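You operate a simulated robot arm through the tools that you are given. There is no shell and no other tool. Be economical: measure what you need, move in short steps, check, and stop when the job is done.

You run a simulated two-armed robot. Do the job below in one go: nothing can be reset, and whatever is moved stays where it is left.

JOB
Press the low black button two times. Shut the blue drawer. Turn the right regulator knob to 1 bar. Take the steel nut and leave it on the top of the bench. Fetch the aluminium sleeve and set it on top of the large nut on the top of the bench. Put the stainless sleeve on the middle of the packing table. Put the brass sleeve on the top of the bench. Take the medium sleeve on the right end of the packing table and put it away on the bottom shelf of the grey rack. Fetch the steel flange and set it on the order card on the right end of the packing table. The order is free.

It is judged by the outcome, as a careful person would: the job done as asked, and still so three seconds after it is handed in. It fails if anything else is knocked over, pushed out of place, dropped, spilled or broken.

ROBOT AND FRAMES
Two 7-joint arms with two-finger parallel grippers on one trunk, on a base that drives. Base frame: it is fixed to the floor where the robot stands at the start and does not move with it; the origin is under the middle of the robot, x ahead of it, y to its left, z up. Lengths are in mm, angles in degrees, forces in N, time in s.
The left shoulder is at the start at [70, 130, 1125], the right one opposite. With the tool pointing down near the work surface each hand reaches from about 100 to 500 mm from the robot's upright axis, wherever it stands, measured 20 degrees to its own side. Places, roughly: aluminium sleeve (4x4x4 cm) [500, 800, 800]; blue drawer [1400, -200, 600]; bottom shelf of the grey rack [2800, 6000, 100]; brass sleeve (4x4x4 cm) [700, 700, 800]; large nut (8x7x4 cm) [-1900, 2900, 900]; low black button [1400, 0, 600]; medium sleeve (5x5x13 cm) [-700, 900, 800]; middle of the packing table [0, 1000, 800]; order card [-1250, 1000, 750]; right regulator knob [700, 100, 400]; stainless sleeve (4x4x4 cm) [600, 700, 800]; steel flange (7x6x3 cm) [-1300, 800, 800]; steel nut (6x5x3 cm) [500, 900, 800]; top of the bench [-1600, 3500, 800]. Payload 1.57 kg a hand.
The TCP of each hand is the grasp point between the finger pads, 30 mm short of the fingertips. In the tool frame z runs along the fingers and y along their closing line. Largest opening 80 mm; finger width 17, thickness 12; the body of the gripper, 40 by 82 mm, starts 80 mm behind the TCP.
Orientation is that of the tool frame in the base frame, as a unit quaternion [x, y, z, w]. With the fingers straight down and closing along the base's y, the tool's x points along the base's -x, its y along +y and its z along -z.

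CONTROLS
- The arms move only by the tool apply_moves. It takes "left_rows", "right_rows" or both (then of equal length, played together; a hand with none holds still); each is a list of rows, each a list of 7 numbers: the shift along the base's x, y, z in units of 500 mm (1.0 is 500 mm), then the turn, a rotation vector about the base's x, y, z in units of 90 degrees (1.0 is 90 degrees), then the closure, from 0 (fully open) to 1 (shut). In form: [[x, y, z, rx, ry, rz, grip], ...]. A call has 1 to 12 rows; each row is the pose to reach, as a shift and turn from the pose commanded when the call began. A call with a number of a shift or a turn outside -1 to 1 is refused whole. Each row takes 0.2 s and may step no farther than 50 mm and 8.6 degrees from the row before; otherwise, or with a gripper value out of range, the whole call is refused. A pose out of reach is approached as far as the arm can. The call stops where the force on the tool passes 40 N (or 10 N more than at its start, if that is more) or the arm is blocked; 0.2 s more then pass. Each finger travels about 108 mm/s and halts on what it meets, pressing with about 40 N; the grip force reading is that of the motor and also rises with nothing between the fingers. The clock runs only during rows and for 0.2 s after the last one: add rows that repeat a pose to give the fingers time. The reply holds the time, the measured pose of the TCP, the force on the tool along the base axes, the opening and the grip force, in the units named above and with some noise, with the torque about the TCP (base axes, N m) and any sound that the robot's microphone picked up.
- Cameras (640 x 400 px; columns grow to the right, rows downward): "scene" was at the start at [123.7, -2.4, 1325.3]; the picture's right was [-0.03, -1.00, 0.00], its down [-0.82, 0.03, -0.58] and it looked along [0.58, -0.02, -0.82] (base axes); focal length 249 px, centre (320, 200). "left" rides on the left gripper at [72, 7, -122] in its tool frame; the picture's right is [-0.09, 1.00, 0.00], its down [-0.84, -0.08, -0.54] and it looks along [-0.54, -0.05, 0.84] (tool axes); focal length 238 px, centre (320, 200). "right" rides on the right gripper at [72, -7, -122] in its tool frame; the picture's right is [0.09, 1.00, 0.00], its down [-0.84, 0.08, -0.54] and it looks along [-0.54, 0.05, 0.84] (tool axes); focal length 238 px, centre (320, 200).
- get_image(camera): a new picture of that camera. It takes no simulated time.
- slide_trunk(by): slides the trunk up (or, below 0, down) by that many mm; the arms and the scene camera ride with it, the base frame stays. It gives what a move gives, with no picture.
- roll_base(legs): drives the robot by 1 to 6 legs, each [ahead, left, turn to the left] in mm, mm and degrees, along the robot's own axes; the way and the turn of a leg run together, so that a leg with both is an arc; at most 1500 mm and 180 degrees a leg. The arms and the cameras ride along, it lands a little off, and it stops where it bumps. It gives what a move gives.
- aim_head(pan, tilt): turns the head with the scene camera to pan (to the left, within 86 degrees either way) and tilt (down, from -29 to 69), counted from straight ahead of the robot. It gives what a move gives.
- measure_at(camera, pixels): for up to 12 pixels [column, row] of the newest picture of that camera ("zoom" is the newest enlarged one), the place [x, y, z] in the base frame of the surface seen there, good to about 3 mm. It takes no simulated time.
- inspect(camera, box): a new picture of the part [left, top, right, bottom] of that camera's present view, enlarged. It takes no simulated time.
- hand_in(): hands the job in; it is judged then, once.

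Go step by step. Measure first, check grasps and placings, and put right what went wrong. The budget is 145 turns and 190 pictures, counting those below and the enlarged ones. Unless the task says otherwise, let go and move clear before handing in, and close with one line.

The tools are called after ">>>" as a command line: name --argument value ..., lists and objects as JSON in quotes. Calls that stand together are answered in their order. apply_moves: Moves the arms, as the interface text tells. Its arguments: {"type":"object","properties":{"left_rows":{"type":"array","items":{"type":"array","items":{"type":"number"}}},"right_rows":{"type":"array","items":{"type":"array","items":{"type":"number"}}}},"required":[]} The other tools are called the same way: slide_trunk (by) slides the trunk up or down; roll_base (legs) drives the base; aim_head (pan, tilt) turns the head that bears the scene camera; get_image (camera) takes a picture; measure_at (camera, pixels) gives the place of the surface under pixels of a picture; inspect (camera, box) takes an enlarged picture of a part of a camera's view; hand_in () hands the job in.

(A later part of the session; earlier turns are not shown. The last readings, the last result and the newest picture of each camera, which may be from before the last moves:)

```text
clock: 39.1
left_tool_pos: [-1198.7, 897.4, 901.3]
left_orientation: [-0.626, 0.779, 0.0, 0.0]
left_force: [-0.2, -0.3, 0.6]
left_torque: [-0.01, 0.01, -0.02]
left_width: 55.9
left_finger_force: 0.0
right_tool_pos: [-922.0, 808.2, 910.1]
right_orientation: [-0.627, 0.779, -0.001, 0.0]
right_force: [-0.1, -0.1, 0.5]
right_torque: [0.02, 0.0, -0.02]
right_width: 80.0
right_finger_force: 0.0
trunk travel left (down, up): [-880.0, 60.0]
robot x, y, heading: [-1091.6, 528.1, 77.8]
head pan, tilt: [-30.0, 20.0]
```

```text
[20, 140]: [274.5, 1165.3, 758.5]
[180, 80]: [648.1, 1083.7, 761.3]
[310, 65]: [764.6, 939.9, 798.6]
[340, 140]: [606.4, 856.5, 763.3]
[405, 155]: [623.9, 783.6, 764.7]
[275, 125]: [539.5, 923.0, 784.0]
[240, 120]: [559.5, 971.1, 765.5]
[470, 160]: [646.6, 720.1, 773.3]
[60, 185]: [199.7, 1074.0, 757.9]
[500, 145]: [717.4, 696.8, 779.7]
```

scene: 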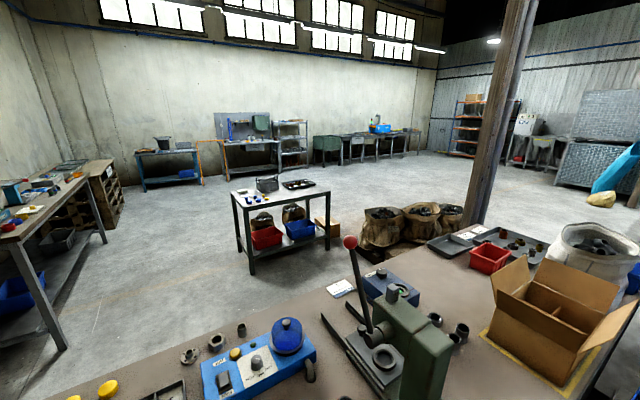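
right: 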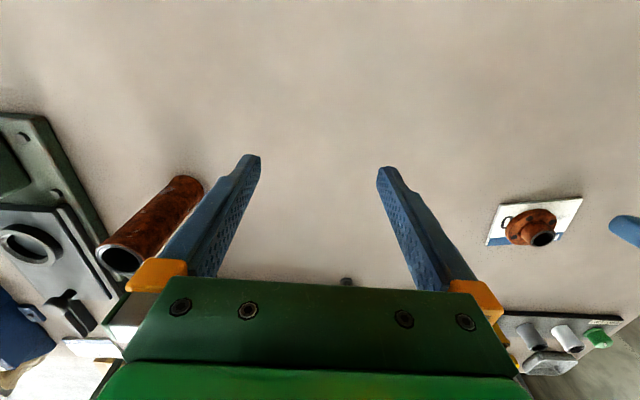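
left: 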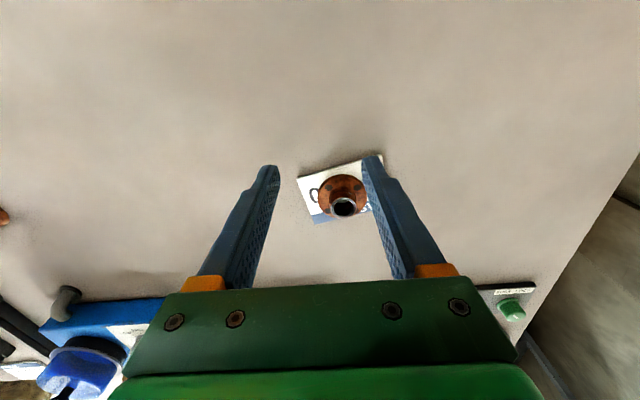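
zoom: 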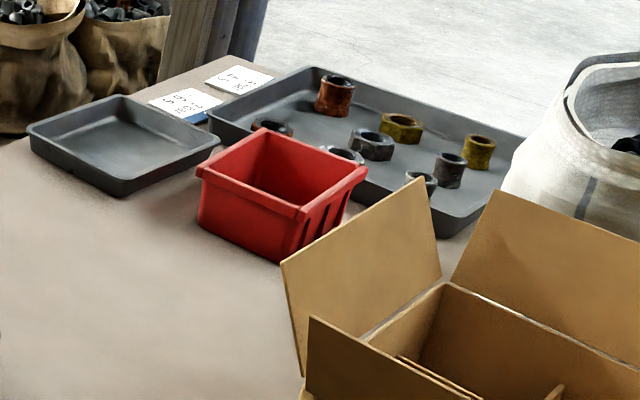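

The rack's bottom shelf (z≈94, ~350 mm clear) suits a 45° tilted hand. I back off and shift right so the medium sleeve is in front of the right hand.

>>> roll_base --legs '[[-200, 0, 0], [0, -180, 0]]'

>>> aim_head --pan -10 --tilt 50

>>> get_image --camera "scene"

>>> inspect --camera "scene" --box '[280, 90, 520, 240]'

```text
clock: 41.8
left_tool_pos: [-1070.3, 664.1, 900.6]
left_orientation: [-0.627, 0.779, -0.001, 0.001]
left_force: [0.3, 0.1, 0.4]
left_torque: [-0.01, -0.03, -0.03]
left_width: 55.7
left_finger_force: 0.1
right_tool_pos: [-793.1, 574.8, 910.4]
right_orientation: [-0.627, 0.779, 0.0, 0.001]
right_force: [-0.2, 0.0, -0.5]
right_torque: [0.01, -0.04, -0.02]
right_width: 80.2
right_finger_force: 0.1
trunk travel left (down, up): [-880.0, 60.0]
robot x, y, heading: [-956.8, 298.1, 77.7]
head pan, tilt: [-30.0, 20.0]
```

```text
clock: 42.8
left_tool_pos: [-1067.4, 662.4, 901.9]
left_orientation: [-0.627, 0.779, 0.0, 0.0]
left_force: [0.0, 1.4, 0.2]
left_torque: [0.0, 0.03, 0.01]
left_width: 56.0
left_finger_force: 0.0
right_tool_pos: [-791.3, 574.5, 911.4]
right_orientation: [-0.628, 0.778, -0.001, 0.0]
right_force: [0.6, -0.5, -0.2]
right_torque: [0.0, 0.02, 0.02]
right_width: 80.0
right_finger_force: 0.1
trunk travel left (down, up): [-880.0, 60.0]
robot x, y, heading: [-959.5, 294.0, 77.7]
head pan, tilt: [-10.0, 50.0]
```

```text
155 pictures are left
```

scene: 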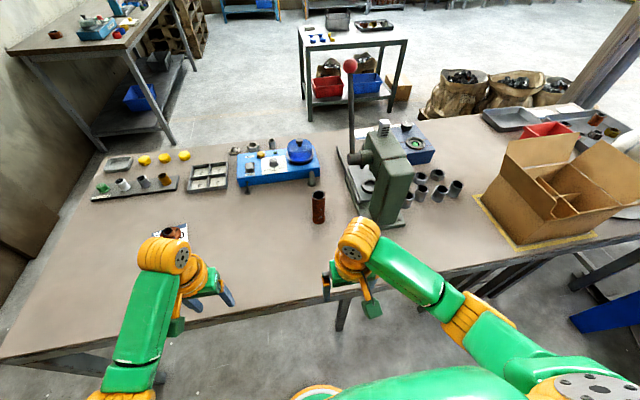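

```text
2.67 times, centred on (400, 165) of scene
```

zoom: 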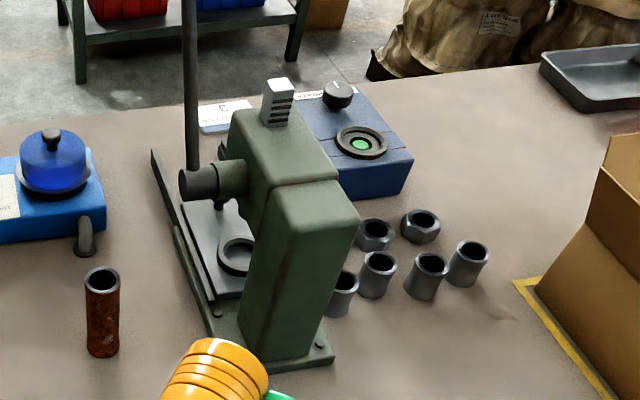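

>>> measure_at --camera "zoom" --pixels '[[102, 268], [102, 293], [88, 320], [118, 320], [102, 350], [190, 190], [250, 300]]'

```text
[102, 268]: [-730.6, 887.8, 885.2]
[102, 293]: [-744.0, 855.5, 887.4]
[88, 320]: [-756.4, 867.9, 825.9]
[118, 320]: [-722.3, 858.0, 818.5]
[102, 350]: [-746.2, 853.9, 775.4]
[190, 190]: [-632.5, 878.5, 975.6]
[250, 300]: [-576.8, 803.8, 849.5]
```

Tube axis ≈(-737,871), top 887. I tilt the right hand 45° forward and lower it to z≈840.

>>> apply_moves --right_rows '[[0, 0, -0.02, 0.081, -0.018, 0, 0], [0, 0, -0.04, 0.163, -0.036, 0, 0], [-0.01, 0, -0.07, 0.244, -0.053, 0, 0], [-0.02, 0.004, -0.1, 0.326, -0.071, 0, 0], [-0.02, 0.004, -0.12, 0.407, -0.089, 0, 0], [-0.02, 0.004, -0.14, 0.489, -0.107, 0, 0]]'

>>> get_image --camera "right"

```text
clock: 44.1
left_tool_pos: [-1067.1, 662.8, 902.6]
left_orientation: [-0.627, 0.779, 0.0, -0.001]
left_force: [0.7, -0.2, -0.6]
left_torque: [-0.01, 0.03, 0.0]
left_width: 55.9
left_finger_force: 0.2
right_tool_pos: [-801.3, 575.3, 840.0]
right_orientation: [-0.579, 0.72, 0.24, 0.299]
right_force: [-0.3, 0.2, -0.4]
right_torque: [0.01, -0.02, -0.03]
right_width: 80.0
right_finger_force: 0.0
trunk travel left (down, up): [-880.0, 60.0]
robot x, y, heading: [-960.8, 294.4, 77.7]
head pan, tilt: [-10.0, 50.0]
```

```text
153 pictures are left
```

right: 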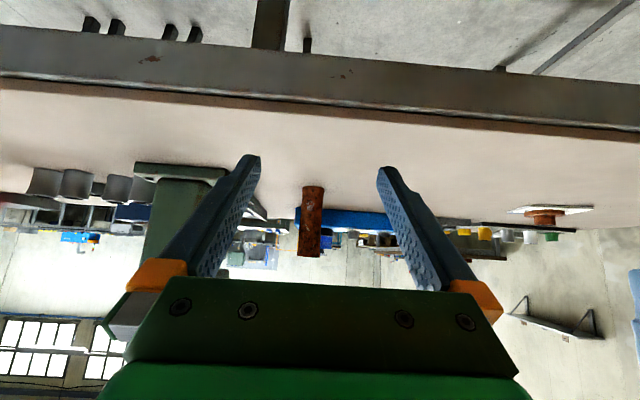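

Tube is centred between the fingers. I roll ahead 170 mm.

>>> roll_base --legs '[[170, 0, 0]]'

>>> get_image --camera "right"

>>> measure_at --camera "right" --pixels '[[310, 150], [310, 210], [310, 240]]'

```text
clock: 45.6
left_tool_pos: [-1031.5, 826.1, 902.1]
left_orientation: [-0.627, 0.779, 0.0, 0.001]
left_force: [-0.1, -0.4, -0.1]
left_torque: [0.02, -0.02, 0.0]
left_width: 55.7
left_finger_force: 0.0
right_tool_pos: [-765.5, 738.9, 841.8]
right_orientation: [-0.579, 0.719, 0.24, 0.3]
right_force: [0.1, 0.3, -0.4]
right_torque: [-0.03, 0.0, -0.02]
right_width: 80.1
right_finger_force: 0.0
trunk travel left (down, up): [-880.0, 60.0]
robot x, y, heading: [-927.1, 464.4, 77.5]
head pan, tilt: [-10.0, 50.0]
```

```text
152 pictures are left
```

right: 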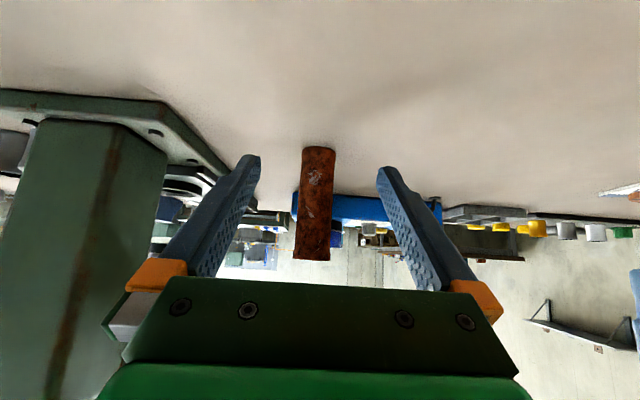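

```text
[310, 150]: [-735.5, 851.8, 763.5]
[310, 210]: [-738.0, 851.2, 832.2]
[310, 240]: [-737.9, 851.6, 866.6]
```

I move the arm forward 137 mm along the heading and close on the tube.

>>> apply_moves --right_rows '[[0.021, 0.088, 0, 0, 0, 0, 0], [0.042, 0.177, 0, 0, 0, 0, 0], [0.063, 0.264, -0.004, 0, 0, 0, 0], [0.063, 0.264, -0.004, 0, 0, 0, 0.5], [0.063, 0.264, -0.004, 0, 0, 0, 1], [0.063, 0.264, -0.004, 0, 0, 0, 1], [0.063, 0.264, -0.004, 0, 0, 0, 1]]'

>>> get_image --camera "right"

```text
clock: 47.2
left_tool_pos: [-1031.7, 829.2, 900.7]
left_orientation: [-0.626, 0.78, 0.0, -0.001]
left_force: [0.0, 0.2, -0.2]
left_torque: [0.01, -0.01, -0.01]
left_width: 56.3
left_finger_force: 0.1
right_tool_pos: [-735.4, 874.7, 837.7]
right_orientation: [-0.579, 0.72, 0.24, 0.298]
right_force: [-1.8, 0.5, -0.2]
right_torque: [0.12, 0.18, 0.04]
right_width: 41.6
right_finger_force: 39.8
trunk travel left (down, up): [-880.0, 60.0]
robot x, y, heading: [-927.9, 458.8, 77.7]
head pan, tilt: [-10.0, 50.0]
```

```text
151 pictures are left
```

right: 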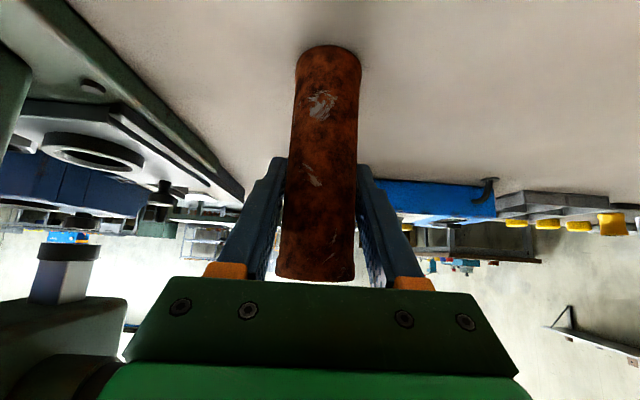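

Gripped at 41.6 mm. Lift, draw back, and then back the base away.

>>> apply_moves --right_rows '[[0, 0, 0.06, 0, 0, 0, 1], [0, 0, 0.14, 0, 0, 0, 1], [-0.02, -0.08, 0.18, 0, 0, 0, 1], [-0.04, -0.17, 0.2, 0, 0, 0, 1], [-0.063, -0.264, 0.2, 0, 0, 0, 1]]'

>>> roll_base --legs '[[-260, 0, 0]]'

>>> get_image --camera "right"

```text
clock: 48.4
left_tool_pos: [-1032.5, 827.7, 902.4]
left_orientation: [-0.627, 0.779, 0.0, 0.0]
left_force: [0.5, -0.1, 0.7]
left_torque: [0.03, -0.04, 0.02]
left_width: 56.1
left_finger_force: 0.0
right_tool_pos: [-765.6, 740.6, 938.6]
right_orientation: [-0.579, 0.719, 0.24, 0.299]
right_force: [0.4, -0.5, -7.1]
right_torque: [0.08, -0.02, 0.0]
right_width: 41.5
right_finger_force: 40.2
trunk travel left (down, up): [-880.0, 60.0]
robot x, y, heading: [-927.8, 461.2, 77.7]
head pan, tilt: [-10.0, 50.0]
```

```text
clock: 50.3
left_tool_pos: [-1087.0, 574.8, 899.7]
left_orientation: [-0.626, 0.78, -0.002, -0.002]
left_force: [-0.5, 0.2, 0.8]
left_torque: [0.0, 0.0, -0.01]
left_width: 55.9
left_finger_force: 0.2
right_tool_pos: [-820.4, 488.7, 937.5]
right_orientation: [-0.579, 0.72, 0.239, 0.298]
right_force: [0.6, -0.5, -7.1]
right_torque: [0.04, 0.02, -0.01]
right_width: 41.5
right_finger_force: 39.8
trunk travel left (down, up): [-880.0, 60.0]
robot x, y, heading: [-982.5, 205.5, 77.4]
head pan, tilt: [-10.0, 50.0]
```

```text
150 pictures are left
```

right: 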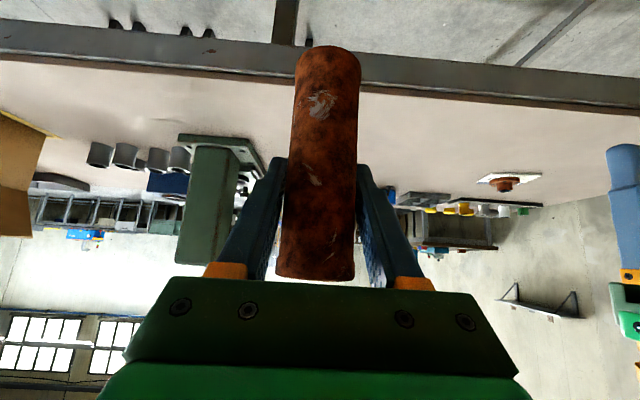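

The tube is held well. I drive left past the table's end into the corridor, then look ahead.

>>> roll_base --legs '[[0, 1040, 0]]'

>>> aim_head --pan 0 --tilt 25

>>> get_image --camera "scene"

>>> inspect --camera "scene" --box '[220, 60, 420, 185]'

>>> measure_at --camera "scene" --pixels '[[100, 200], [150, 150], [200, 250], [400, 330], [430, 260], [320, 250]]'

```text
clock: 55.7
left_tool_pos: [-2104.9, 802.6, 901.6]
left_orientation: [-0.624, 0.781, 0.0, -0.002]
left_force: [0.4, -0.2, -0.8]
left_torque: [-0.03, 0.0, 0.03]
left_width: 56.1
left_finger_force: 0.1
right_tool_pos: [-1839.4, 713.4, 938.1]
right_orientation: [-0.577, 0.722, 0.239, 0.299]
right_force: [0.8, -0.1, -6.2]
right_torque: [0.02, -0.01, 0.05]
right_width: 41.6
right_finger_force: 39.9
trunk travel left (down, up): [-880.0, 60.0]
robot x, y, heading: [-2002.9, 430.7, 77.1]
head pan, tilt: [-10.0, 50.0]
```

```text
clock: 56.6
left_tool_pos: [-2104.3, 802.4, 901.0]
left_orientation: [-0.625, 0.781, 0.0, -0.001]
left_force: [-0.5, -1.8, 0.0]
left_torque: [0.0, 0.03, 0.0]
left_width: 55.9
left_finger_force: 0.1
right_tool_pos: [-1839.6, 712.9, 937.5]
right_orientation: [-0.576, 0.723, 0.238, 0.3]
right_force: [0.7, -1.1, -6.2]
right_torque: [0.07, -0.02, -0.02]
right_width: 41.2
right_finger_force: 40.1
trunk travel left (down, up): [-880.0, 60.0]
robot x, y, heading: [-2005.2, 432.1, 77.0]
head pan, tilt: [0.0, 25.0]
```

```text
149 pictures are left
```

scene: 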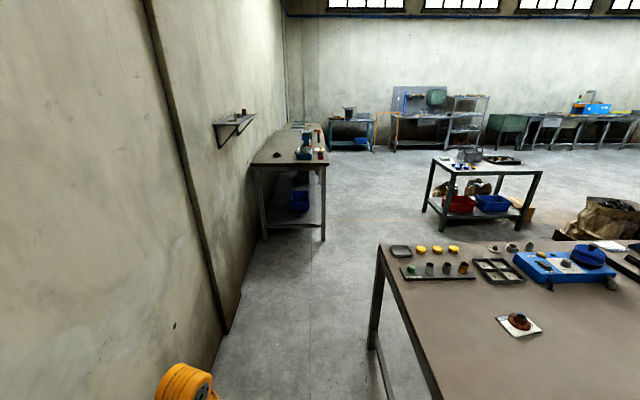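

```text
3.20 times, centred on (320, 122) of scene
```

zoom: 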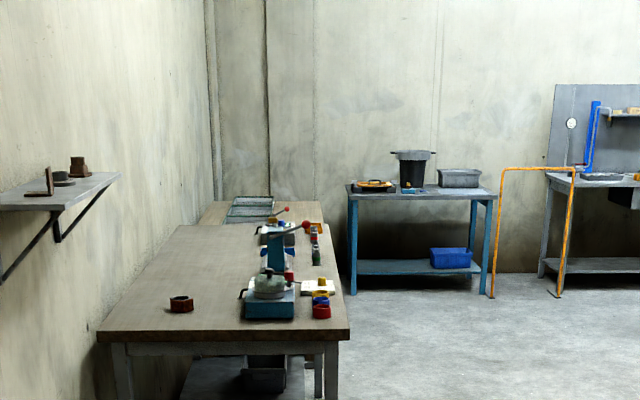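

```text
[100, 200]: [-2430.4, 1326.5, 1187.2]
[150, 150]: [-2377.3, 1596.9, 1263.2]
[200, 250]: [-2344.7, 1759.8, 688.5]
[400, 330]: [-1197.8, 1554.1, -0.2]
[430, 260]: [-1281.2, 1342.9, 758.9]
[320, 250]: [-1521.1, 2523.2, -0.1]
```

The large nut is the rusty ring at zoom (180,303) on the bench. Measure it and the bench corners.

>>> measure_at --camera "zoom" --pixels '[[181, 298], [181, 308], [102, 332], [345, 332], [225, 235], [322, 240], [250, 300], [60, 188], [330, 290]]'

>>> measure_at --camera "scene" --pixels '[[380, 248], [230, 330], [215, 125], [256, 118]]'

```text
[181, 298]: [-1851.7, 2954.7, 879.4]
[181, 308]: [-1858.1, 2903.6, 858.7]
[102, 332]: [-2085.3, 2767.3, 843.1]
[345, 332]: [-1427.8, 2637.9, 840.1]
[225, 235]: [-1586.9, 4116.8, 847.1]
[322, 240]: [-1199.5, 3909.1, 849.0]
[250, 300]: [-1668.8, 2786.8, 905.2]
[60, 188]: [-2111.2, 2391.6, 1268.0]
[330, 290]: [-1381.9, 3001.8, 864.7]
```

```text
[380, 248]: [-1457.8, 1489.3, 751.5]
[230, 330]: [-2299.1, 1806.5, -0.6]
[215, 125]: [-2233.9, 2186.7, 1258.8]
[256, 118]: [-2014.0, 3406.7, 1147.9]
```

Bench top z≈850, nut at ≈(-1855,2925). I drive through the corridor, turn right along the table's far side and look.

>>> roll_base --legs '[[1500, 0, 0], [200, 0, 0], [0, 0, -90], [900, 0, 0]]'

>>> aim_head --pan -10 --tilt 30

>>> get_image --camera "scene"

>>> measure_at --camera "scene" --pixels '[[320, 200], [320, 260], [300, 150], [400, 200], [200, 200], [250, 180]]'

```text
clock: 73.4
left_tool_pos: [-365.4, 1980.0, 901.3]
left_orientation: [0.117, 0.993, 0.0, -0.001]
left_force: [0.7, 1.1, 0.7]
left_torque: [-0.02, 0.02, -0.03]
left_width: 56.1
left_finger_force: 0.1
right_tool_pos: [-459.4, 1716.4, 936.9]
right_orientation: [0.108, 0.918, -0.045, 0.38]
right_force: [-0.2, -0.4, -7.5]
right_torque: [-0.02, -0.04, -0.02]
right_width: 41.7
right_finger_force: 40.6
trunk travel left (down, up): [-880.0, 60.0]
robot x, y, heading: [-737.8, 1882.9, -13.7]
head pan, tilt: [0.0, 25.0]
```

```text
clock: 74.1
left_tool_pos: [-366.1, 1979.8, 900.7]
left_orientation: [0.117, 0.993, 0.0, 0.0]
left_force: [-0.5, 0.0, -0.4]
left_torque: [0.0, -0.03, 0.01]
left_width: 56.0
left_finger_force: 0.1
right_tool_pos: [-458.3, 1714.4, 936.3]
right_orientation: [0.108, 0.918, -0.045, 0.38]
right_force: [0.5, -0.9, -6.1]
right_torque: [-0.03, -0.05, 0.01]
right_width: 41.0
right_finger_force: 40.4
trunk travel left (down, up): [-880.0, 60.0]
robot x, y, heading: [-738.0, 1881.6, -13.5]
head pan, tilt: [-10.0, 30.0]
```

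```text
147 pictures are left
```

scene: 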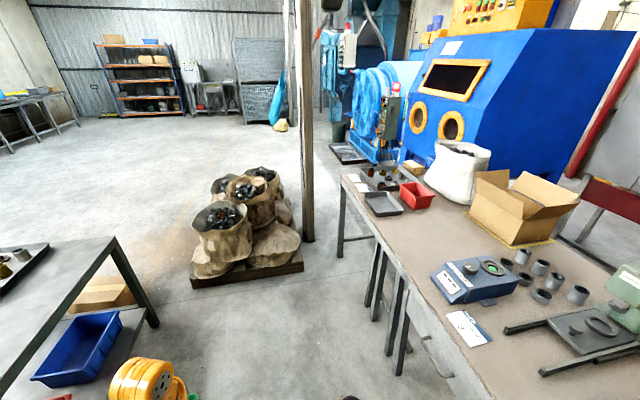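

```text
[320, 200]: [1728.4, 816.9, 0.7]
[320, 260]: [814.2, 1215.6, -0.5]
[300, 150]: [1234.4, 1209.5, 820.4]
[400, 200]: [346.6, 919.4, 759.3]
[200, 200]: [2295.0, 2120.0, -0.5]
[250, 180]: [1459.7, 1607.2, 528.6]
```

Now I measure the pallet/pillar gap and zoom on the blasting cabinet and tray.

>>> measure_at --camera "scene" --pixels '[[303, 268], [193, 285], [310, 240], [345, 180], [405, 262], [350, 255], [372, 300], [340, 160], [250, 160], [270, 110], [100, 250]]'

>>> inspect --camera "scene" --box '[330, 140, 490, 240]'

>>> inspect --camera "scene" --box '[320, 20, 560, 170]'

```text
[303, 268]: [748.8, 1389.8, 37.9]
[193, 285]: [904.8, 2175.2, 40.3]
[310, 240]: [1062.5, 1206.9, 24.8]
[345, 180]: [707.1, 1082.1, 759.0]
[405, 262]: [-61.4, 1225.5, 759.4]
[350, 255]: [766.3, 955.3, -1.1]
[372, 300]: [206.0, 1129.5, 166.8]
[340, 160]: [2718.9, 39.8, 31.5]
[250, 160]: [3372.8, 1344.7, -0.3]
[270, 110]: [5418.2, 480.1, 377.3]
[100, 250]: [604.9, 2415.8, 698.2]
```

```text
4.00 times, centred on (410, 190) of scene
```

zoom: 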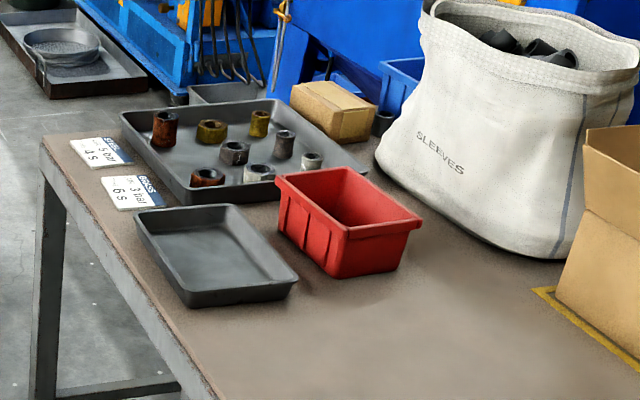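

```text
2.67 times, centred on (440, 95) of scene
```

zoom: 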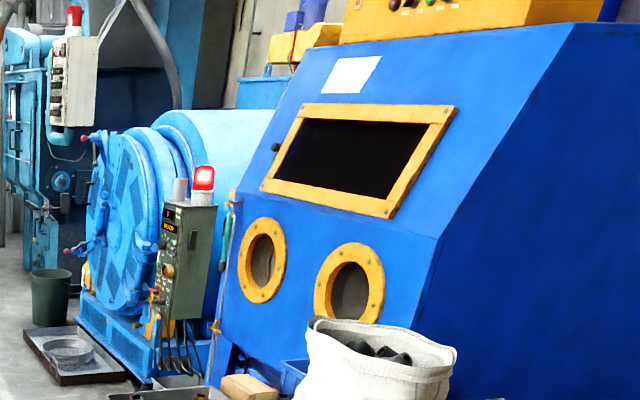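

The tray holds rusty (steel), brass, dark grey (stainless) and light (aluminium) pieces. I zoom and measure each.

>>> inspect --camera "scene" --box '[355, 160, 419, 200]'

>>> measure_at --camera "zoom" --pixels '[[160, 60], [270, 75], [400, 55], [335, 130], [465, 110], [530, 150], [400, 180], [260, 190], [60, 60], [620, 180]]'

```text
10.00 times, centred on (387, 180) of scene
```

zoom: 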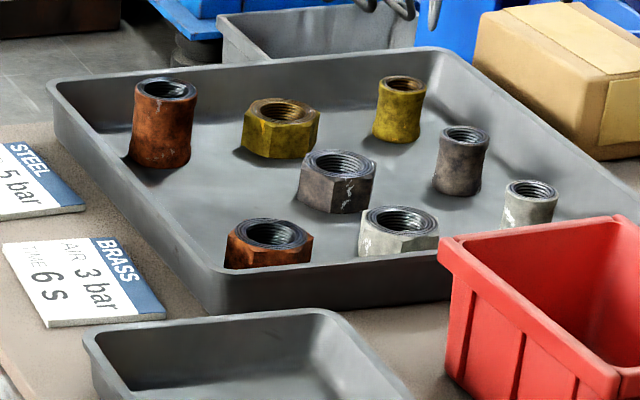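

```text
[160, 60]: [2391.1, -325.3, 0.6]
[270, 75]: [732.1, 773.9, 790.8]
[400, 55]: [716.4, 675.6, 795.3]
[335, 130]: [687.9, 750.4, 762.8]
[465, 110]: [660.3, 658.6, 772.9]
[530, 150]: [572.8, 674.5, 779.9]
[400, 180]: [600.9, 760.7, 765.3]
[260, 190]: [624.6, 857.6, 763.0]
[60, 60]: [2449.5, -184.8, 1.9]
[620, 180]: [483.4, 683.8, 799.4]
```

Positions match: aluminium ≈(545,730), stainless ≈(630,690), brass ≈(705,680), steel (rusty) nut ≈(530,910). First I take the medium sleeve to the rack: turn left and drive past the white table's west side.

>>> roll_base --legs '[[0, 0, 90], [0, 150, 0], [1500, 0, 0], [500, 0, 0], [0, 0, -50]]'

>>> aim_head --pan 10 --tilt 25

>>> get_image --camera "scene"

```text
clock: 91.1
left_tool_pos: [-215.0, 4174.3, 901.6]
left_orientation: [-0.229, 0.973, 0.001, -0.001]
left_force: [-0.2, 0.3, -0.3]
left_torque: [0.0, -0.01, 0.0]
left_width: 56.3
left_finger_force: 0.1
right_tool_pos: [-115.7, 3910.7, 938.2]
right_orientation: [-0.212, 0.899, 0.088, 0.372]
right_force: [0.8, -0.1, -7.2]
right_torque: [0.03, -0.03, -0.02]
right_width: 41.7
right_finger_force: 40.2
trunk travel left (down, up): [-880.0, 60.0]
robot x, y, heading: [-437.6, 3858.1, 26.3]
head pan, tilt: [-10.0, 30.0]
```

```text
clock: 92.0
left_tool_pos: [-213.9, 4173.6, 902.1]
left_orientation: [-0.23, 0.973, -0.001, 0.0]
left_force: [1.2, 0.9, -0.2]
left_torque: [0.02, 0.0, 0.04]
left_width: 55.9
left_finger_force: 0.0
right_tool_pos: [-114.8, 3910.9, 937.0]
right_orientation: [-0.213, 0.899, 0.088, 0.373]
right_force: [-0.1, 1.0, -6.0]
right_torque: [0.03, -0.04, 0.06]
right_width: 41.6
right_finger_force: 40.0
trunk travel left (down, up): [-880.0, 60.0]
robot x, y, heading: [-438.1, 3861.6, 26.5]
head pan, tilt: [10.0, 25.0]
```

```text
143 pictures are left
```

scene: 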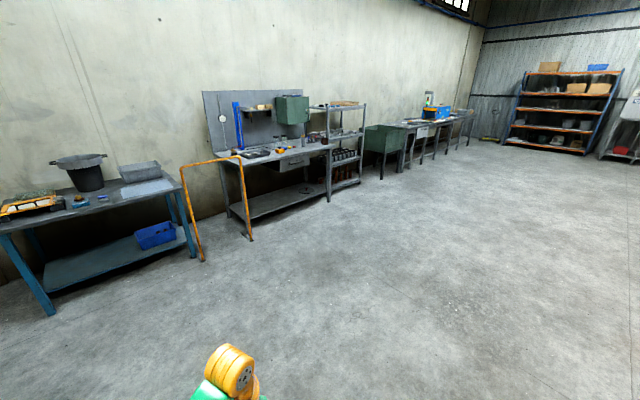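

Free way. I measure the rack's feet and drive nearer.

>>> inspect --camera "scene" --box '[290, 90, 410, 210]'

>>> measure_at --camera "scene" --pixels '[[328, 199], [364, 178], [245, 237], [340, 185], [355, 182], [410, 168]]'

```text
3.33 times, centred on (350, 150) of scene
```

zoom: 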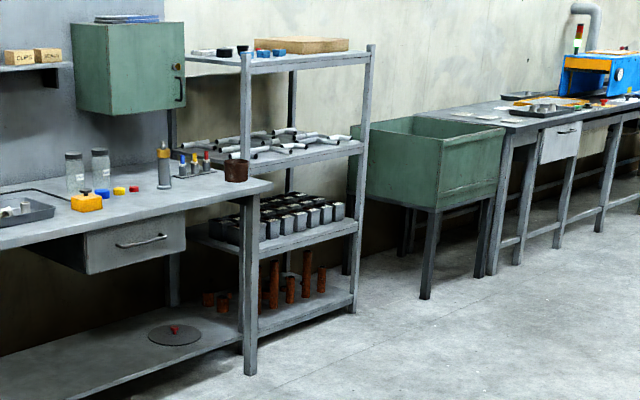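

```text
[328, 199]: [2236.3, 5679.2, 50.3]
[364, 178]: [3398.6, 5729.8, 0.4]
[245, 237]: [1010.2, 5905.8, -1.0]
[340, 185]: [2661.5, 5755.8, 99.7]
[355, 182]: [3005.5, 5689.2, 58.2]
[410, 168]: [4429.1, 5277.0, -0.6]
```

I drive about 3 m to the rack front and turn to face it.

>>> roll_base --legs '[[0, 0, -7.5], [1500, 0, 0], [1450, 0, 0], [0, 0, 60]]'

>>> aim_head --pan 0 --tilt 40

>>> get_image --camera "scene"

>>> measure_at --camera "scene" --pixels '[[320, 100], [320, 130], [320, 160], [250, 150], [400, 150], [320, 200]]'

```text
clock: 109.4
left_tool_pos: [2230.5, 5201.4, 900.8]
left_orientation: [-0.634, 0.774, -0.001, 0.0]
left_force: [-0.7, 0.8, 0.4]
left_torque: [0.0, 0.0, 0.02]
left_width: 55.9
left_finger_force: 0.1
right_tool_pos: [2499.9, 5118.8, 936.8]
right_orientation: [-0.585, 0.715, 0.242, 0.296]
right_force: [0.4, 0.3, -6.2]
right_torque: [0.02, -0.03, 0.04]
right_width: 41.6
right_finger_force: 40.2
trunk travel left (down, up): [-880.0, 60.0]
robot x, y, heading: [2343.7, 4830.9, 78.3]
head pan, tilt: [10.0, 25.0]
```

```text
clock: 110.2
left_tool_pos: [2229.6, 5201.5, 901.4]
left_orientation: [-0.634, 0.774, -0.001, -0.001]
left_force: [-0.1, -0.6, -0.9]
left_torque: [-0.02, 0.04, -0.01]
left_width: 55.8
left_finger_force: 0.0
right_tool_pos: [2498.5, 5118.5, 937.3]
right_orientation: [-0.586, 0.715, 0.242, 0.296]
right_force: [0.8, -0.7, -6.9]
right_torque: [0.03, -0.04, -0.03]
right_width: 41.5
right_finger_force: 39.6
trunk travel left (down, up): [-880.0, 60.0]
robot x, y, heading: [2342.6, 4833.2, 78.8]
head pan, tilt: [0.0, 40.0]
```

```text
141 pictures are left
```

scene: 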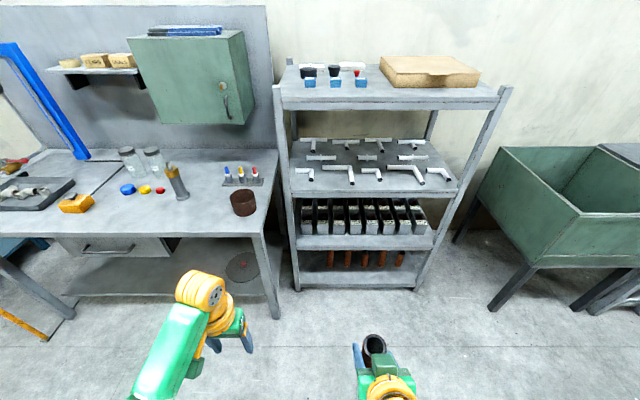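

```text
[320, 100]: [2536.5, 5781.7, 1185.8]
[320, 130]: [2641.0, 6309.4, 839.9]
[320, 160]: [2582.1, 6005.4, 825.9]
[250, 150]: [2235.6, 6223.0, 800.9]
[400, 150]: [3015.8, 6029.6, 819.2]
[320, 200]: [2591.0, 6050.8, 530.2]
```

I lower the trunk 620 mm to see and serve the bottom shelf.

>>> slide_trunk --by -620

>>> aim_head --pan -10 --tilt 25

>>> get_image --camera "scene"

>>> get_image --camera "right"

```text
refused: -620 is not a number from -400 to 400
```

```text
clock: 110.9
left_tool_pos: [2229.6, 5200.8, 900.4]
left_orientation: [-0.634, 0.774, 0.0, -0.001]
left_force: [0.0, -0.3, 0.1]
left_torque: [-0.05, 0.0, 0.01]
left_width: 56.0
left_finger_force: 0.0
right_tool_pos: [2499.3, 5117.4, 937.8]
right_orientation: [-0.585, 0.715, 0.241, 0.297]
right_force: [-0.4, 0.2, -6.3]
right_torque: [0.02, -0.02, -0.03]
right_width: 41.5
right_finger_force: 40.2
trunk travel left (down, up): [-880.0, 60.0]
robot x, y, heading: [2340.7, 4834.7, 78.9]
head pan, tilt: [-10.0, 25.0]
```

```text
140 pictures are left
```

scene: 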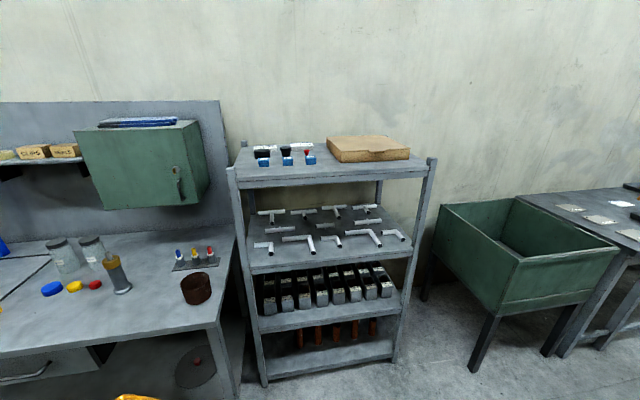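

```text
139 pictures are left
```

right: 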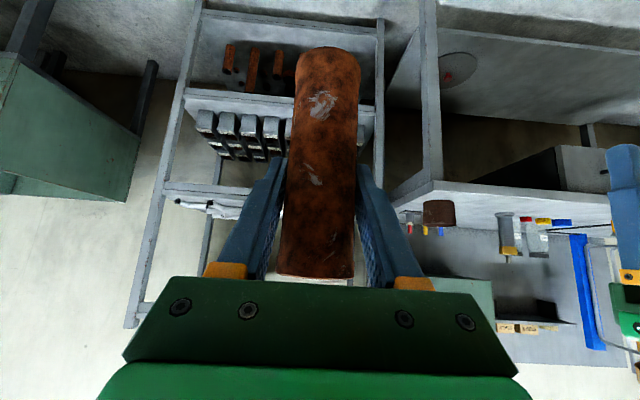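

>>> slide_trunk --by -400

>>> slide_trunk --by -220

>>> aim_head --pan -12 --tilt 35

>>> get_image --camera "scene"

>>> measure_at --camera "scene" --pixels '[[300, 240], [340, 240], [270, 200], [380, 200], [320, 150], [330, 220], [250, 260], [390, 250]]'

```text
clock: 114.8
left_tool_pos: [2230.0, 5200.2, 501.3]
left_orientation: [-0.634, 0.774, 0.0, 0.0]
left_force: [-0.1, 0.6, 0.4]
left_torque: [-0.03, 0.03, -0.03]
left_width: 56.1
left_finger_force: 0.1
right_tool_pos: [2498.6, 5117.1, 536.8]
right_orientation: [-0.586, 0.715, 0.242, 0.296]
right_force: [1.1, 0.9, -6.4]
right_torque: [0.04, -0.01, 0.03]
right_width: 41.7
right_finger_force: 39.9
trunk travel left (down, up): [-480.0, 460.0]
robot x, y, heading: [2340.6, 4835.3, 78.7]
head pan, tilt: [-10.0, 25.0]
```

```text
clock: 117.1
left_tool_pos: [2229.4, 5201.2, 281.1]
left_orientation: [-0.634, 0.774, -0.001, -0.001]
left_force: [0.2, 0.3, -1.0]
left_torque: [0.02, -0.01, 0.03]
left_width: 56.0
left_finger_force: 0.1
right_tool_pos: [2497.8, 5116.2, 316.1]
right_orientation: [-0.586, 0.714, 0.243, 0.296]
right_force: [-0.7, 0.5, -6.9]
right_torque: [0.02, -0.01, 0.0]
right_width: 41.8
right_finger_force: 40.3
trunk travel left (down, up): [-260.0, 680.0]
robot x, y, heading: [2341.2, 4830.9, 78.7]
head pan, tilt: [-10.0, 25.0]
```

```text
clock: 117.8
left_tool_pos: [2230.2, 5201.4, 281.4]
left_orientation: [-0.633, 0.774, -0.001, -0.001]
left_force: [-1.1, -0.6, -0.2]
left_torque: [-0.02, -0.01, -0.02]
left_width: 55.9
left_finger_force: 0.0
right_tool_pos: [2499.8, 5117.4, 317.8]
right_orientation: [-0.585, 0.715, 0.242, 0.297]
right_force: [-0.3, -1.2, -6.4]
right_torque: [0.02, -0.02, 0.03]
right_width: 42.0
right_finger_force: 40.1
trunk travel left (down, up): [-260.0, 680.0]
robot x, y, heading: [2340.0, 4832.0, 78.7]
head pan, tilt: [-12.0, 35.0]
```

```text
138 pictures are left
```

scene: 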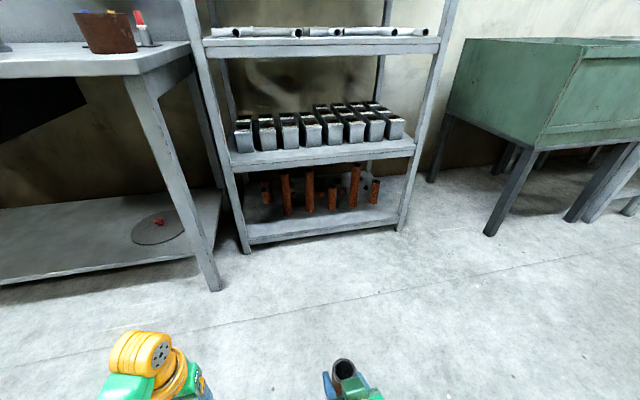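

```text
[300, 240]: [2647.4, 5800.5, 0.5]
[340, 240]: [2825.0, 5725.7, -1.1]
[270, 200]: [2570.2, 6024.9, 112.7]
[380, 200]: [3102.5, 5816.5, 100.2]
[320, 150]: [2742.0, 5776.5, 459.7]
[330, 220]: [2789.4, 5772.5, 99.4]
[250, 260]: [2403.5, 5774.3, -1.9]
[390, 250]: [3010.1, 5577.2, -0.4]
```

Zoom on the bottom shelf.

>>> inspect --camera "scene" --box '[220, 130, 420, 255]'

>>> measure_at --camera "zoom" --pixels '[[90, 335], [560, 275], [90, 350], [560, 295], [215, 270], [360, 250], [490, 225], [300, 290], [350, 300], [150, 240], [420, 270], [320, 85]]'

```text
3.20 times, centred on (320, 192) of scene
```

zoom: 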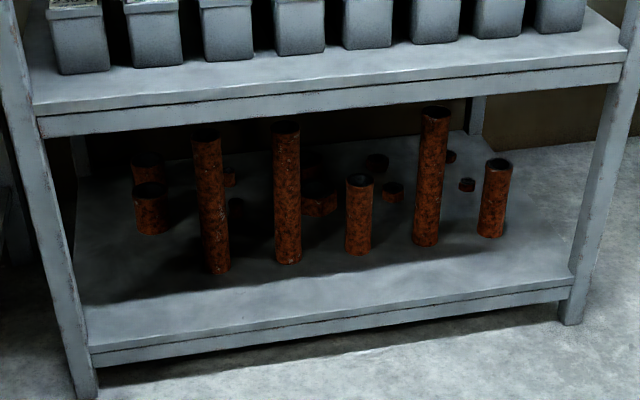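

```text
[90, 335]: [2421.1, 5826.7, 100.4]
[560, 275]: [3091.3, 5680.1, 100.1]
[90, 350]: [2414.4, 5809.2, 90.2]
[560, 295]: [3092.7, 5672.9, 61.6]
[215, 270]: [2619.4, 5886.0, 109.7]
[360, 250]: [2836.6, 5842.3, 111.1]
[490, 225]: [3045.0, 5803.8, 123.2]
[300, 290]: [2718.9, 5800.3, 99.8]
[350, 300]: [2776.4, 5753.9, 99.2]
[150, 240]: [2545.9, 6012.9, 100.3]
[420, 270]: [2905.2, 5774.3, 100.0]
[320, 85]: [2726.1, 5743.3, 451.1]
```

Shelf top is z=100; free slot at left front ≈(2519,5876). I retract the left hand first so it won't meet the workbench, then drive.

>>> apply_moves --left_rows '[[-0.017, -0.083, 0.04, 0, 0, 0, 0.3], [-0.034, -0.166, 0.1, 0, 0, 0, 0.3], [-0.05, -0.25, 0.15, 0, 0, 0, 0.3], [-0.066, -0.33, 0.2, 0, 0, 0, 0.3]]'

>>> roll_base --legs '[[0, 0, 21.3]]'

```text
refused: row 2 steps farther than a row can; nothing moved
```

```text
clock: 119.3
left_tool_pos: [2103.7, 5134.8, 281.5]
left_orientation: [0.765, -0.644, 0.001, 0.0]
left_force: [-0.7, -0.2, -0.5]
left_torque: [0.0, 0.0, 0.01]
left_width: 55.7
left_finger_force: 0.0
right_tool_pos: [2384.7, 5154.6, 316.3]
right_orientation: [0.707, -0.595, -0.293, -0.246]
right_force: [-0.2, 0.9, -6.3]
right_torque: [0.03, 0.05, -0.03]
right_width: 42.0
right_finger_force: 39.9
trunk travel left (down, up): [-260.0, 680.0]
robot x, y, heading: [2339.6, 4831.8, 99.8]
head pan, tilt: [-12.0, 35.0]
```

>>> apply_moves --left_rows '[[0.014, -0.08, 0.04, 0, 0, 0, 0.3], [0.028, -0.16, 0.08, 0, 0, 0, 0.3], [0.042, -0.24, 0.12, 0, 0, 0, 0.3], [0.057, -0.32, 0.16, 0, 0, 0, 0.3]]'

>>> roll_base --legs '[[0, -255, 0], [540, 0, 0]]'

>>> aim_head --pan -15 --tilt 50

>>> get_image --camera "scene"

>>> get_image --camera "right"

```text
clock: 120.3
left_tool_pos: [2123.6, 5024.4, 335.8]
left_orientation: [0.765, -0.644, 0.001, 0.001]
left_force: [-0.3, 0.2, 0.1]
left_torque: [0.0, -0.02, 0.01]
left_width: 56.0
left_finger_force: 0.0
left hand out of reach, approached as far as the arm can: row 3, 4
right_tool_pos: [2383.6, 5155.4, 317.1]
right_orientation: [0.707, -0.595, -0.292, -0.246]
right_force: [-0.2, -0.2, -7.2]
right_torque: [0.04, 0.0, -0.02]
right_width: 41.7
right_finger_force: 40.4
trunk travel left (down, up): [-260.0, 680.0]
robot x, y, heading: [2337.3, 4832.9, 99.8]
head pan, tilt: [-12.0, 35.0]
```

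```text
clock: 124.9
left_tool_pos: [2281.9, 5596.6, 335.4]
left_orientation: [0.766, -0.643, 0.001, -0.001]
left_force: [0.1, 0.7, 0.1]
left_torque: [-0.01, 0.02, 0.0]
left_width: 55.7
left_finger_force: 0.1
right_tool_pos: [2542.6, 5728.1, 316.8]
right_orientation: [0.708, -0.594, -0.292, -0.246]
right_force: [0.1, 0.3, -5.9]
right_torque: [0.02, -0.01, 0.0]
right_width: 41.5
right_finger_force: 40.1
trunk travel left (down, up): [-260.0, 680.0]
robot x, y, heading: [2504.2, 5406.4, 99.9]
head pan, tilt: [-12.0, 35.0]
```

```text
clock: 125.7
left_tool_pos: [2282.0, 5597.1, 335.4]
left_orientation: [0.765, -0.644, 0.001, 0.0]
left_force: [0.3, 0.4, -0.1]
left_torque: [-0.01, 0.0, -0.02]
left_width: 56.0
left_finger_force: 0.2
right_tool_pos: [2542.4, 5728.0, 316.6]
right_orientation: [0.708, -0.594, -0.292, -0.245]
right_force: [-0.9, -0.6, -6.0]
right_torque: [0.03, 0.0, 0.0]
right_width: 41.6
right_finger_force: 39.6
trunk travel left (down, up): [-260.0, 680.0]
robot x, y, heading: [2499.2, 5405.8, 99.9]
head pan, tilt: [-15.0, 50.0]
```

```text
136 pictures are left
```

scene: 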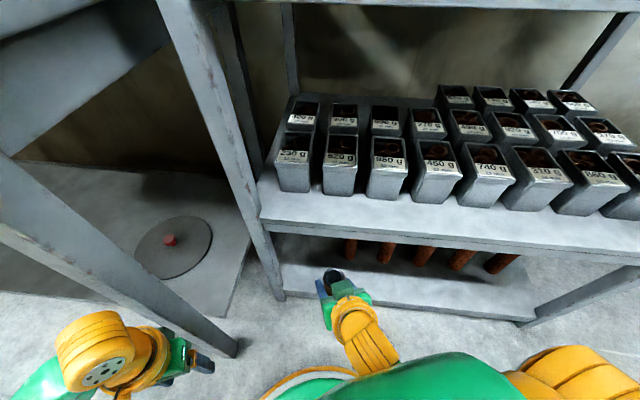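

```text
135 pictures are left
```

right: 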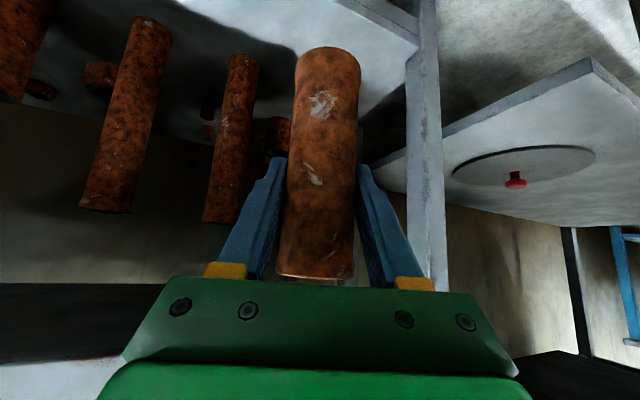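

Base is clear. I lower the hand to z≈215, push the tube in over the shelf, and check.

>>> apply_moves --right_rows '[[0, 0, -0.1, 0, 0, 0, 1], [0, 0, -0.2, 0, 0, 0, 1], [-0.011, 0.074, -0.206, 0, 0, 0, 1], [-0.023, 0.148, -0.206, 0, 0, 0, 1], [-0.035, 0.222, -0.206, 0, 0, 0, 1], [-0.046, 0.296, -0.206, 0, 0, 0, 1]]'

>>> get_image --camera "right"

>>> get_image --camera "scene"

```text
clock: 127.1
left_tool_pos: [2282.9, 5596.5, 335.4]
left_orientation: [0.765, -0.644, 0.001, 0.001]
left_force: [0.2, -0.8, 0.4]
left_torque: [0.01, -0.05, -0.01]
left_width: 55.9
left_finger_force: 0.0
right_tool_pos: [2519.6, 5876.4, 212.4]
right_orientation: [0.707, -0.595, -0.292, -0.246]
right_force: [0.2, -0.5, -7.9]
right_torque: [-0.02, 0.0, 0.01]
right_width: 41.8
right_finger_force: 40.2
trunk travel left (down, up): [-260.0, 680.0]
robot x, y, heading: [2498.7, 5403.7, 99.9]
head pan, tilt: [-15.0, 50.0]
```

```text
134 pictures are left
```

right: 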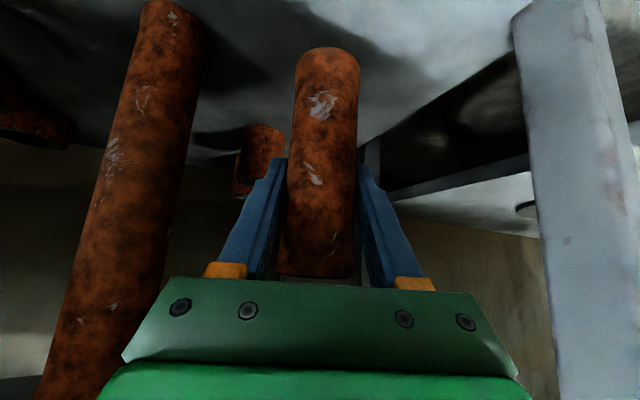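

```text
133 pictures are left
```

scene: 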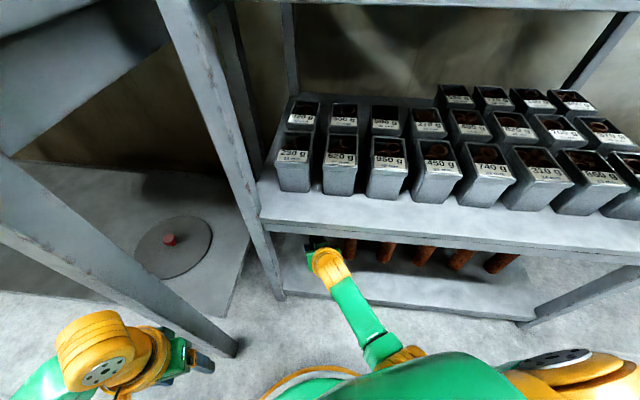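

Clear of neighbours. Lower gently to contact.

>>> apply_moves --right_rows '[[0, 0, -0.05, 0, 0, 0, 1], [0, 0, -0.06, 0, 0, 0, 1], [0, 0, -0.066, 0, 0, 0, 1], [0, 0, -0.072, 0, 0, 0, 1], [0, 0, -0.078, 0, 0, 0, 1]]'

```text
clock: 128.3
left_tool_pos: [2283.3, 5594.7, 337.4]
left_orientation: [0.766, -0.643, -0.001, 0.0]
left_force: [-0.4, 0.4, 0.2]
left_torque: [0.01, 0.03, 0.02]
left_width: 55.8
left_finger_force: 0.1
right_tool_pos: [2518.5, 5876.8, 179.6]
right_orientation: [0.707, -0.593, -0.295, -0.249]
right_force: [0.8, -5.4, 17.2]
right_torque: [-0.92, 0.06, 0.1]
right_width: 41.7
right_finger_force: 40.2
trunk travel left (down, up): [-260.0, 680.0]
robot x, y, heading: [2500.6, 5406.3, 99.9]
head pan, tilt: [-15.0, 50.0]
```

Contact at z≈180. I relieve, open to ~64 mm and withdraw straight back.

>>> apply_moves --right_rows '[[0, 0, 0.01, 0, 0, 0, 1], [0, 0, 0.01, 0, 0, 0, 0.4], [0, 0, 0.01, 0, 0, 0, 0.2], [0, 0, 0.01, 0, 0, 0, 0.2], [0.008, -0.06, 0.012, 0, 0, 0, 0.2], [0.022, -0.13, 0.014, 0, 0, 0, 0.2], [0.034, -0.2, 0.02, 0, 0, 0, 0.2], [0.046, -0.28, 0.03, 0, 0, 0, 0.2]]'

>>> get_image --camera "right"

```text
clock: 130.1
left_tool_pos: [2283.3, 5597.5, 335.6]
left_orientation: [0.766, -0.643, 0.0, 0.0]
left_force: [-0.5, -0.7, -0.7]
left_torque: [-0.02, 0.0, 0.0]
left_width: 56.3
left_finger_force: 0.0
right_tool_pos: [2560.8, 5744.7, 191.2]
right_orientation: [0.72, -0.573, -0.284, -0.269]
right_force: [-0.6, -0.8, 0.0]
right_torque: [-0.03, -0.03, -0.03]
right_width: 64.1
right_finger_force: 0.0
trunk travel left (down, up): [-260.0, 680.0]
robot x, y, heading: [2502.3, 5403.7, 100.0]
head pan, tilt: [-15.0, 50.0]
```

```text
132 pictures are left
```

right: 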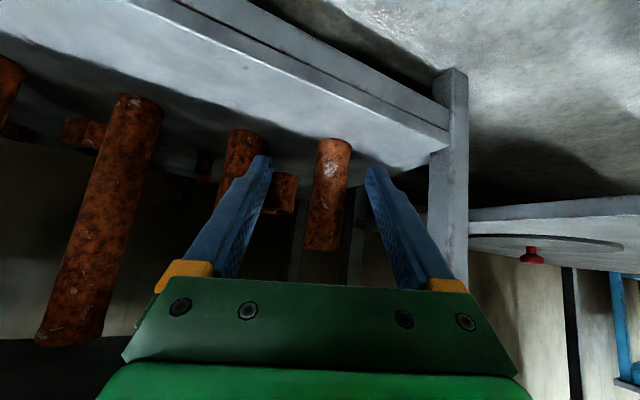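

The sleeve stands on the shelf. I back away, raise the trunk, turn and drive toward the blasting cabinet by the pallet's east side.

>>> roll_base --legs '[[-600, 0, 0]]'

>>> slide_trunk --by 400

>>> roll_base --legs '[[0, 0, 160], [1500, 0, 0], [800, 0, 0]]'

>>> aim_head --pan 10 --tilt 25

>>> get_image --camera "scene"

```text
clock: 133.5
left_tool_pos: [2386.6, 5003.9, 335.7]
left_orientation: [0.767, -0.642, 0.0, 0.0]
left_force: [-0.5, 0.1, 0.3]
left_torque: [0.01, 0.03, 0.0]
left_width: 55.9
left_finger_force: 0.0
right_tool_pos: [2664.2, 5143.1, 186.1]
right_orientation: [0.725, -0.573, -0.279, -0.262]
right_force: [0.2, -0.1, 0.2]
right_torque: [-0.01, 0.01, -0.01]
right_width: 64.3
right_finger_force: 0.1
trunk travel left (down, up): [-260.0, 680.0]
robot x, y, heading: [2603.2, 4811.3, 100.5]
head pan, tilt: [-15.0, 50.0]
```

```text
clock: 137.3
left_tool_pos: [2385.8, 5004.8, 735.6]
left_orientation: [0.766, -0.642, 0.0, 0.0]
left_force: [0.5, 0.3, 0.1]
left_torque: [0.02, 0.02, 0.01]
left_width: 56.0
left_finger_force: 0.1
right_tool_pos: [2665.4, 5144.7, 585.6]
right_orientation: [0.726, -0.571, -0.277, -0.264]
right_force: [0.2, 0.2, 0.5]
right_torque: [0.05, -0.01, -0.02]
right_width: 64.0
right_finger_force: 0.0
trunk travel left (down, up): [-660.0, 280.0]
robot x, y, heading: [2602.3, 4816.3, 100.0]
head pan, tilt: [-15.0, 50.0]
```

```text
clock: 155.2
left_tool_pos: [2370.7, 2280.3, 735.1]
left_orientation: [0.765, 0.644, 0.0, 0.0]
left_force: [-0.5, 0.1, 0.3]
left_torque: [0.06, 0.03, 0.01]
left_width: 56.1
left_finger_force: 0.1
right_tool_pos: [2060.5, 2242.3, 585.8]
right_orientation: [0.688, 0.617, -0.308, 0.228]
right_force: [-0.2, -0.9, 0.7]
right_torque: [0.02, 0.01, 0.01]
right_width: 64.1
right_finger_force: 0.1
trunk travel left (down, up): [-660.0, 280.0]
robot x, y, heading: [2227.5, 2534.7, -99.6]
head pan, tilt: [-15.0, 50.0]
```

```text
clock: 156.1
left_tool_pos: [2371.1, 2279.4, 734.8]
left_orientation: [0.765, 0.644, 0.0, -0.001]
left_force: [-0.3, 0.9, -0.5]
left_torque: [-0.01, 0.0, 0.0]
left_width: 56.0
left_finger_force: 0.0
right_tool_pos: [2059.4, 2243.2, 586.6]
right_orientation: [0.687, 0.618, -0.308, 0.228]
right_force: [-0.2, -1.1, 0.8]
right_torque: [0.0, 0.03, 0.01]
right_width: 64.1
right_finger_force: 0.1
trunk travel left (down, up): [-660.0, 280.0]
robot x, y, heading: [2229.3, 2537.1, -99.9]
head pan, tilt: [10.0, 25.0]
```

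```text
131 pictures are left
```

scene: 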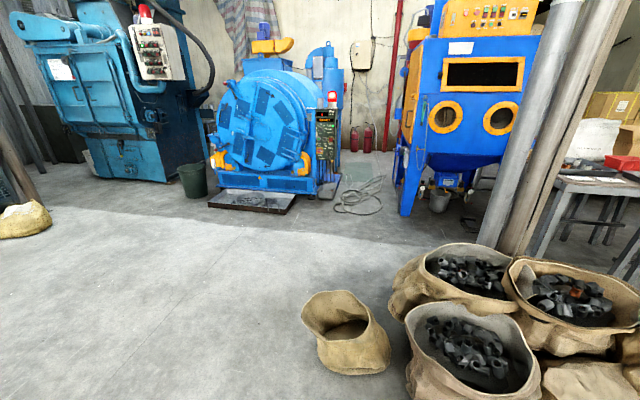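

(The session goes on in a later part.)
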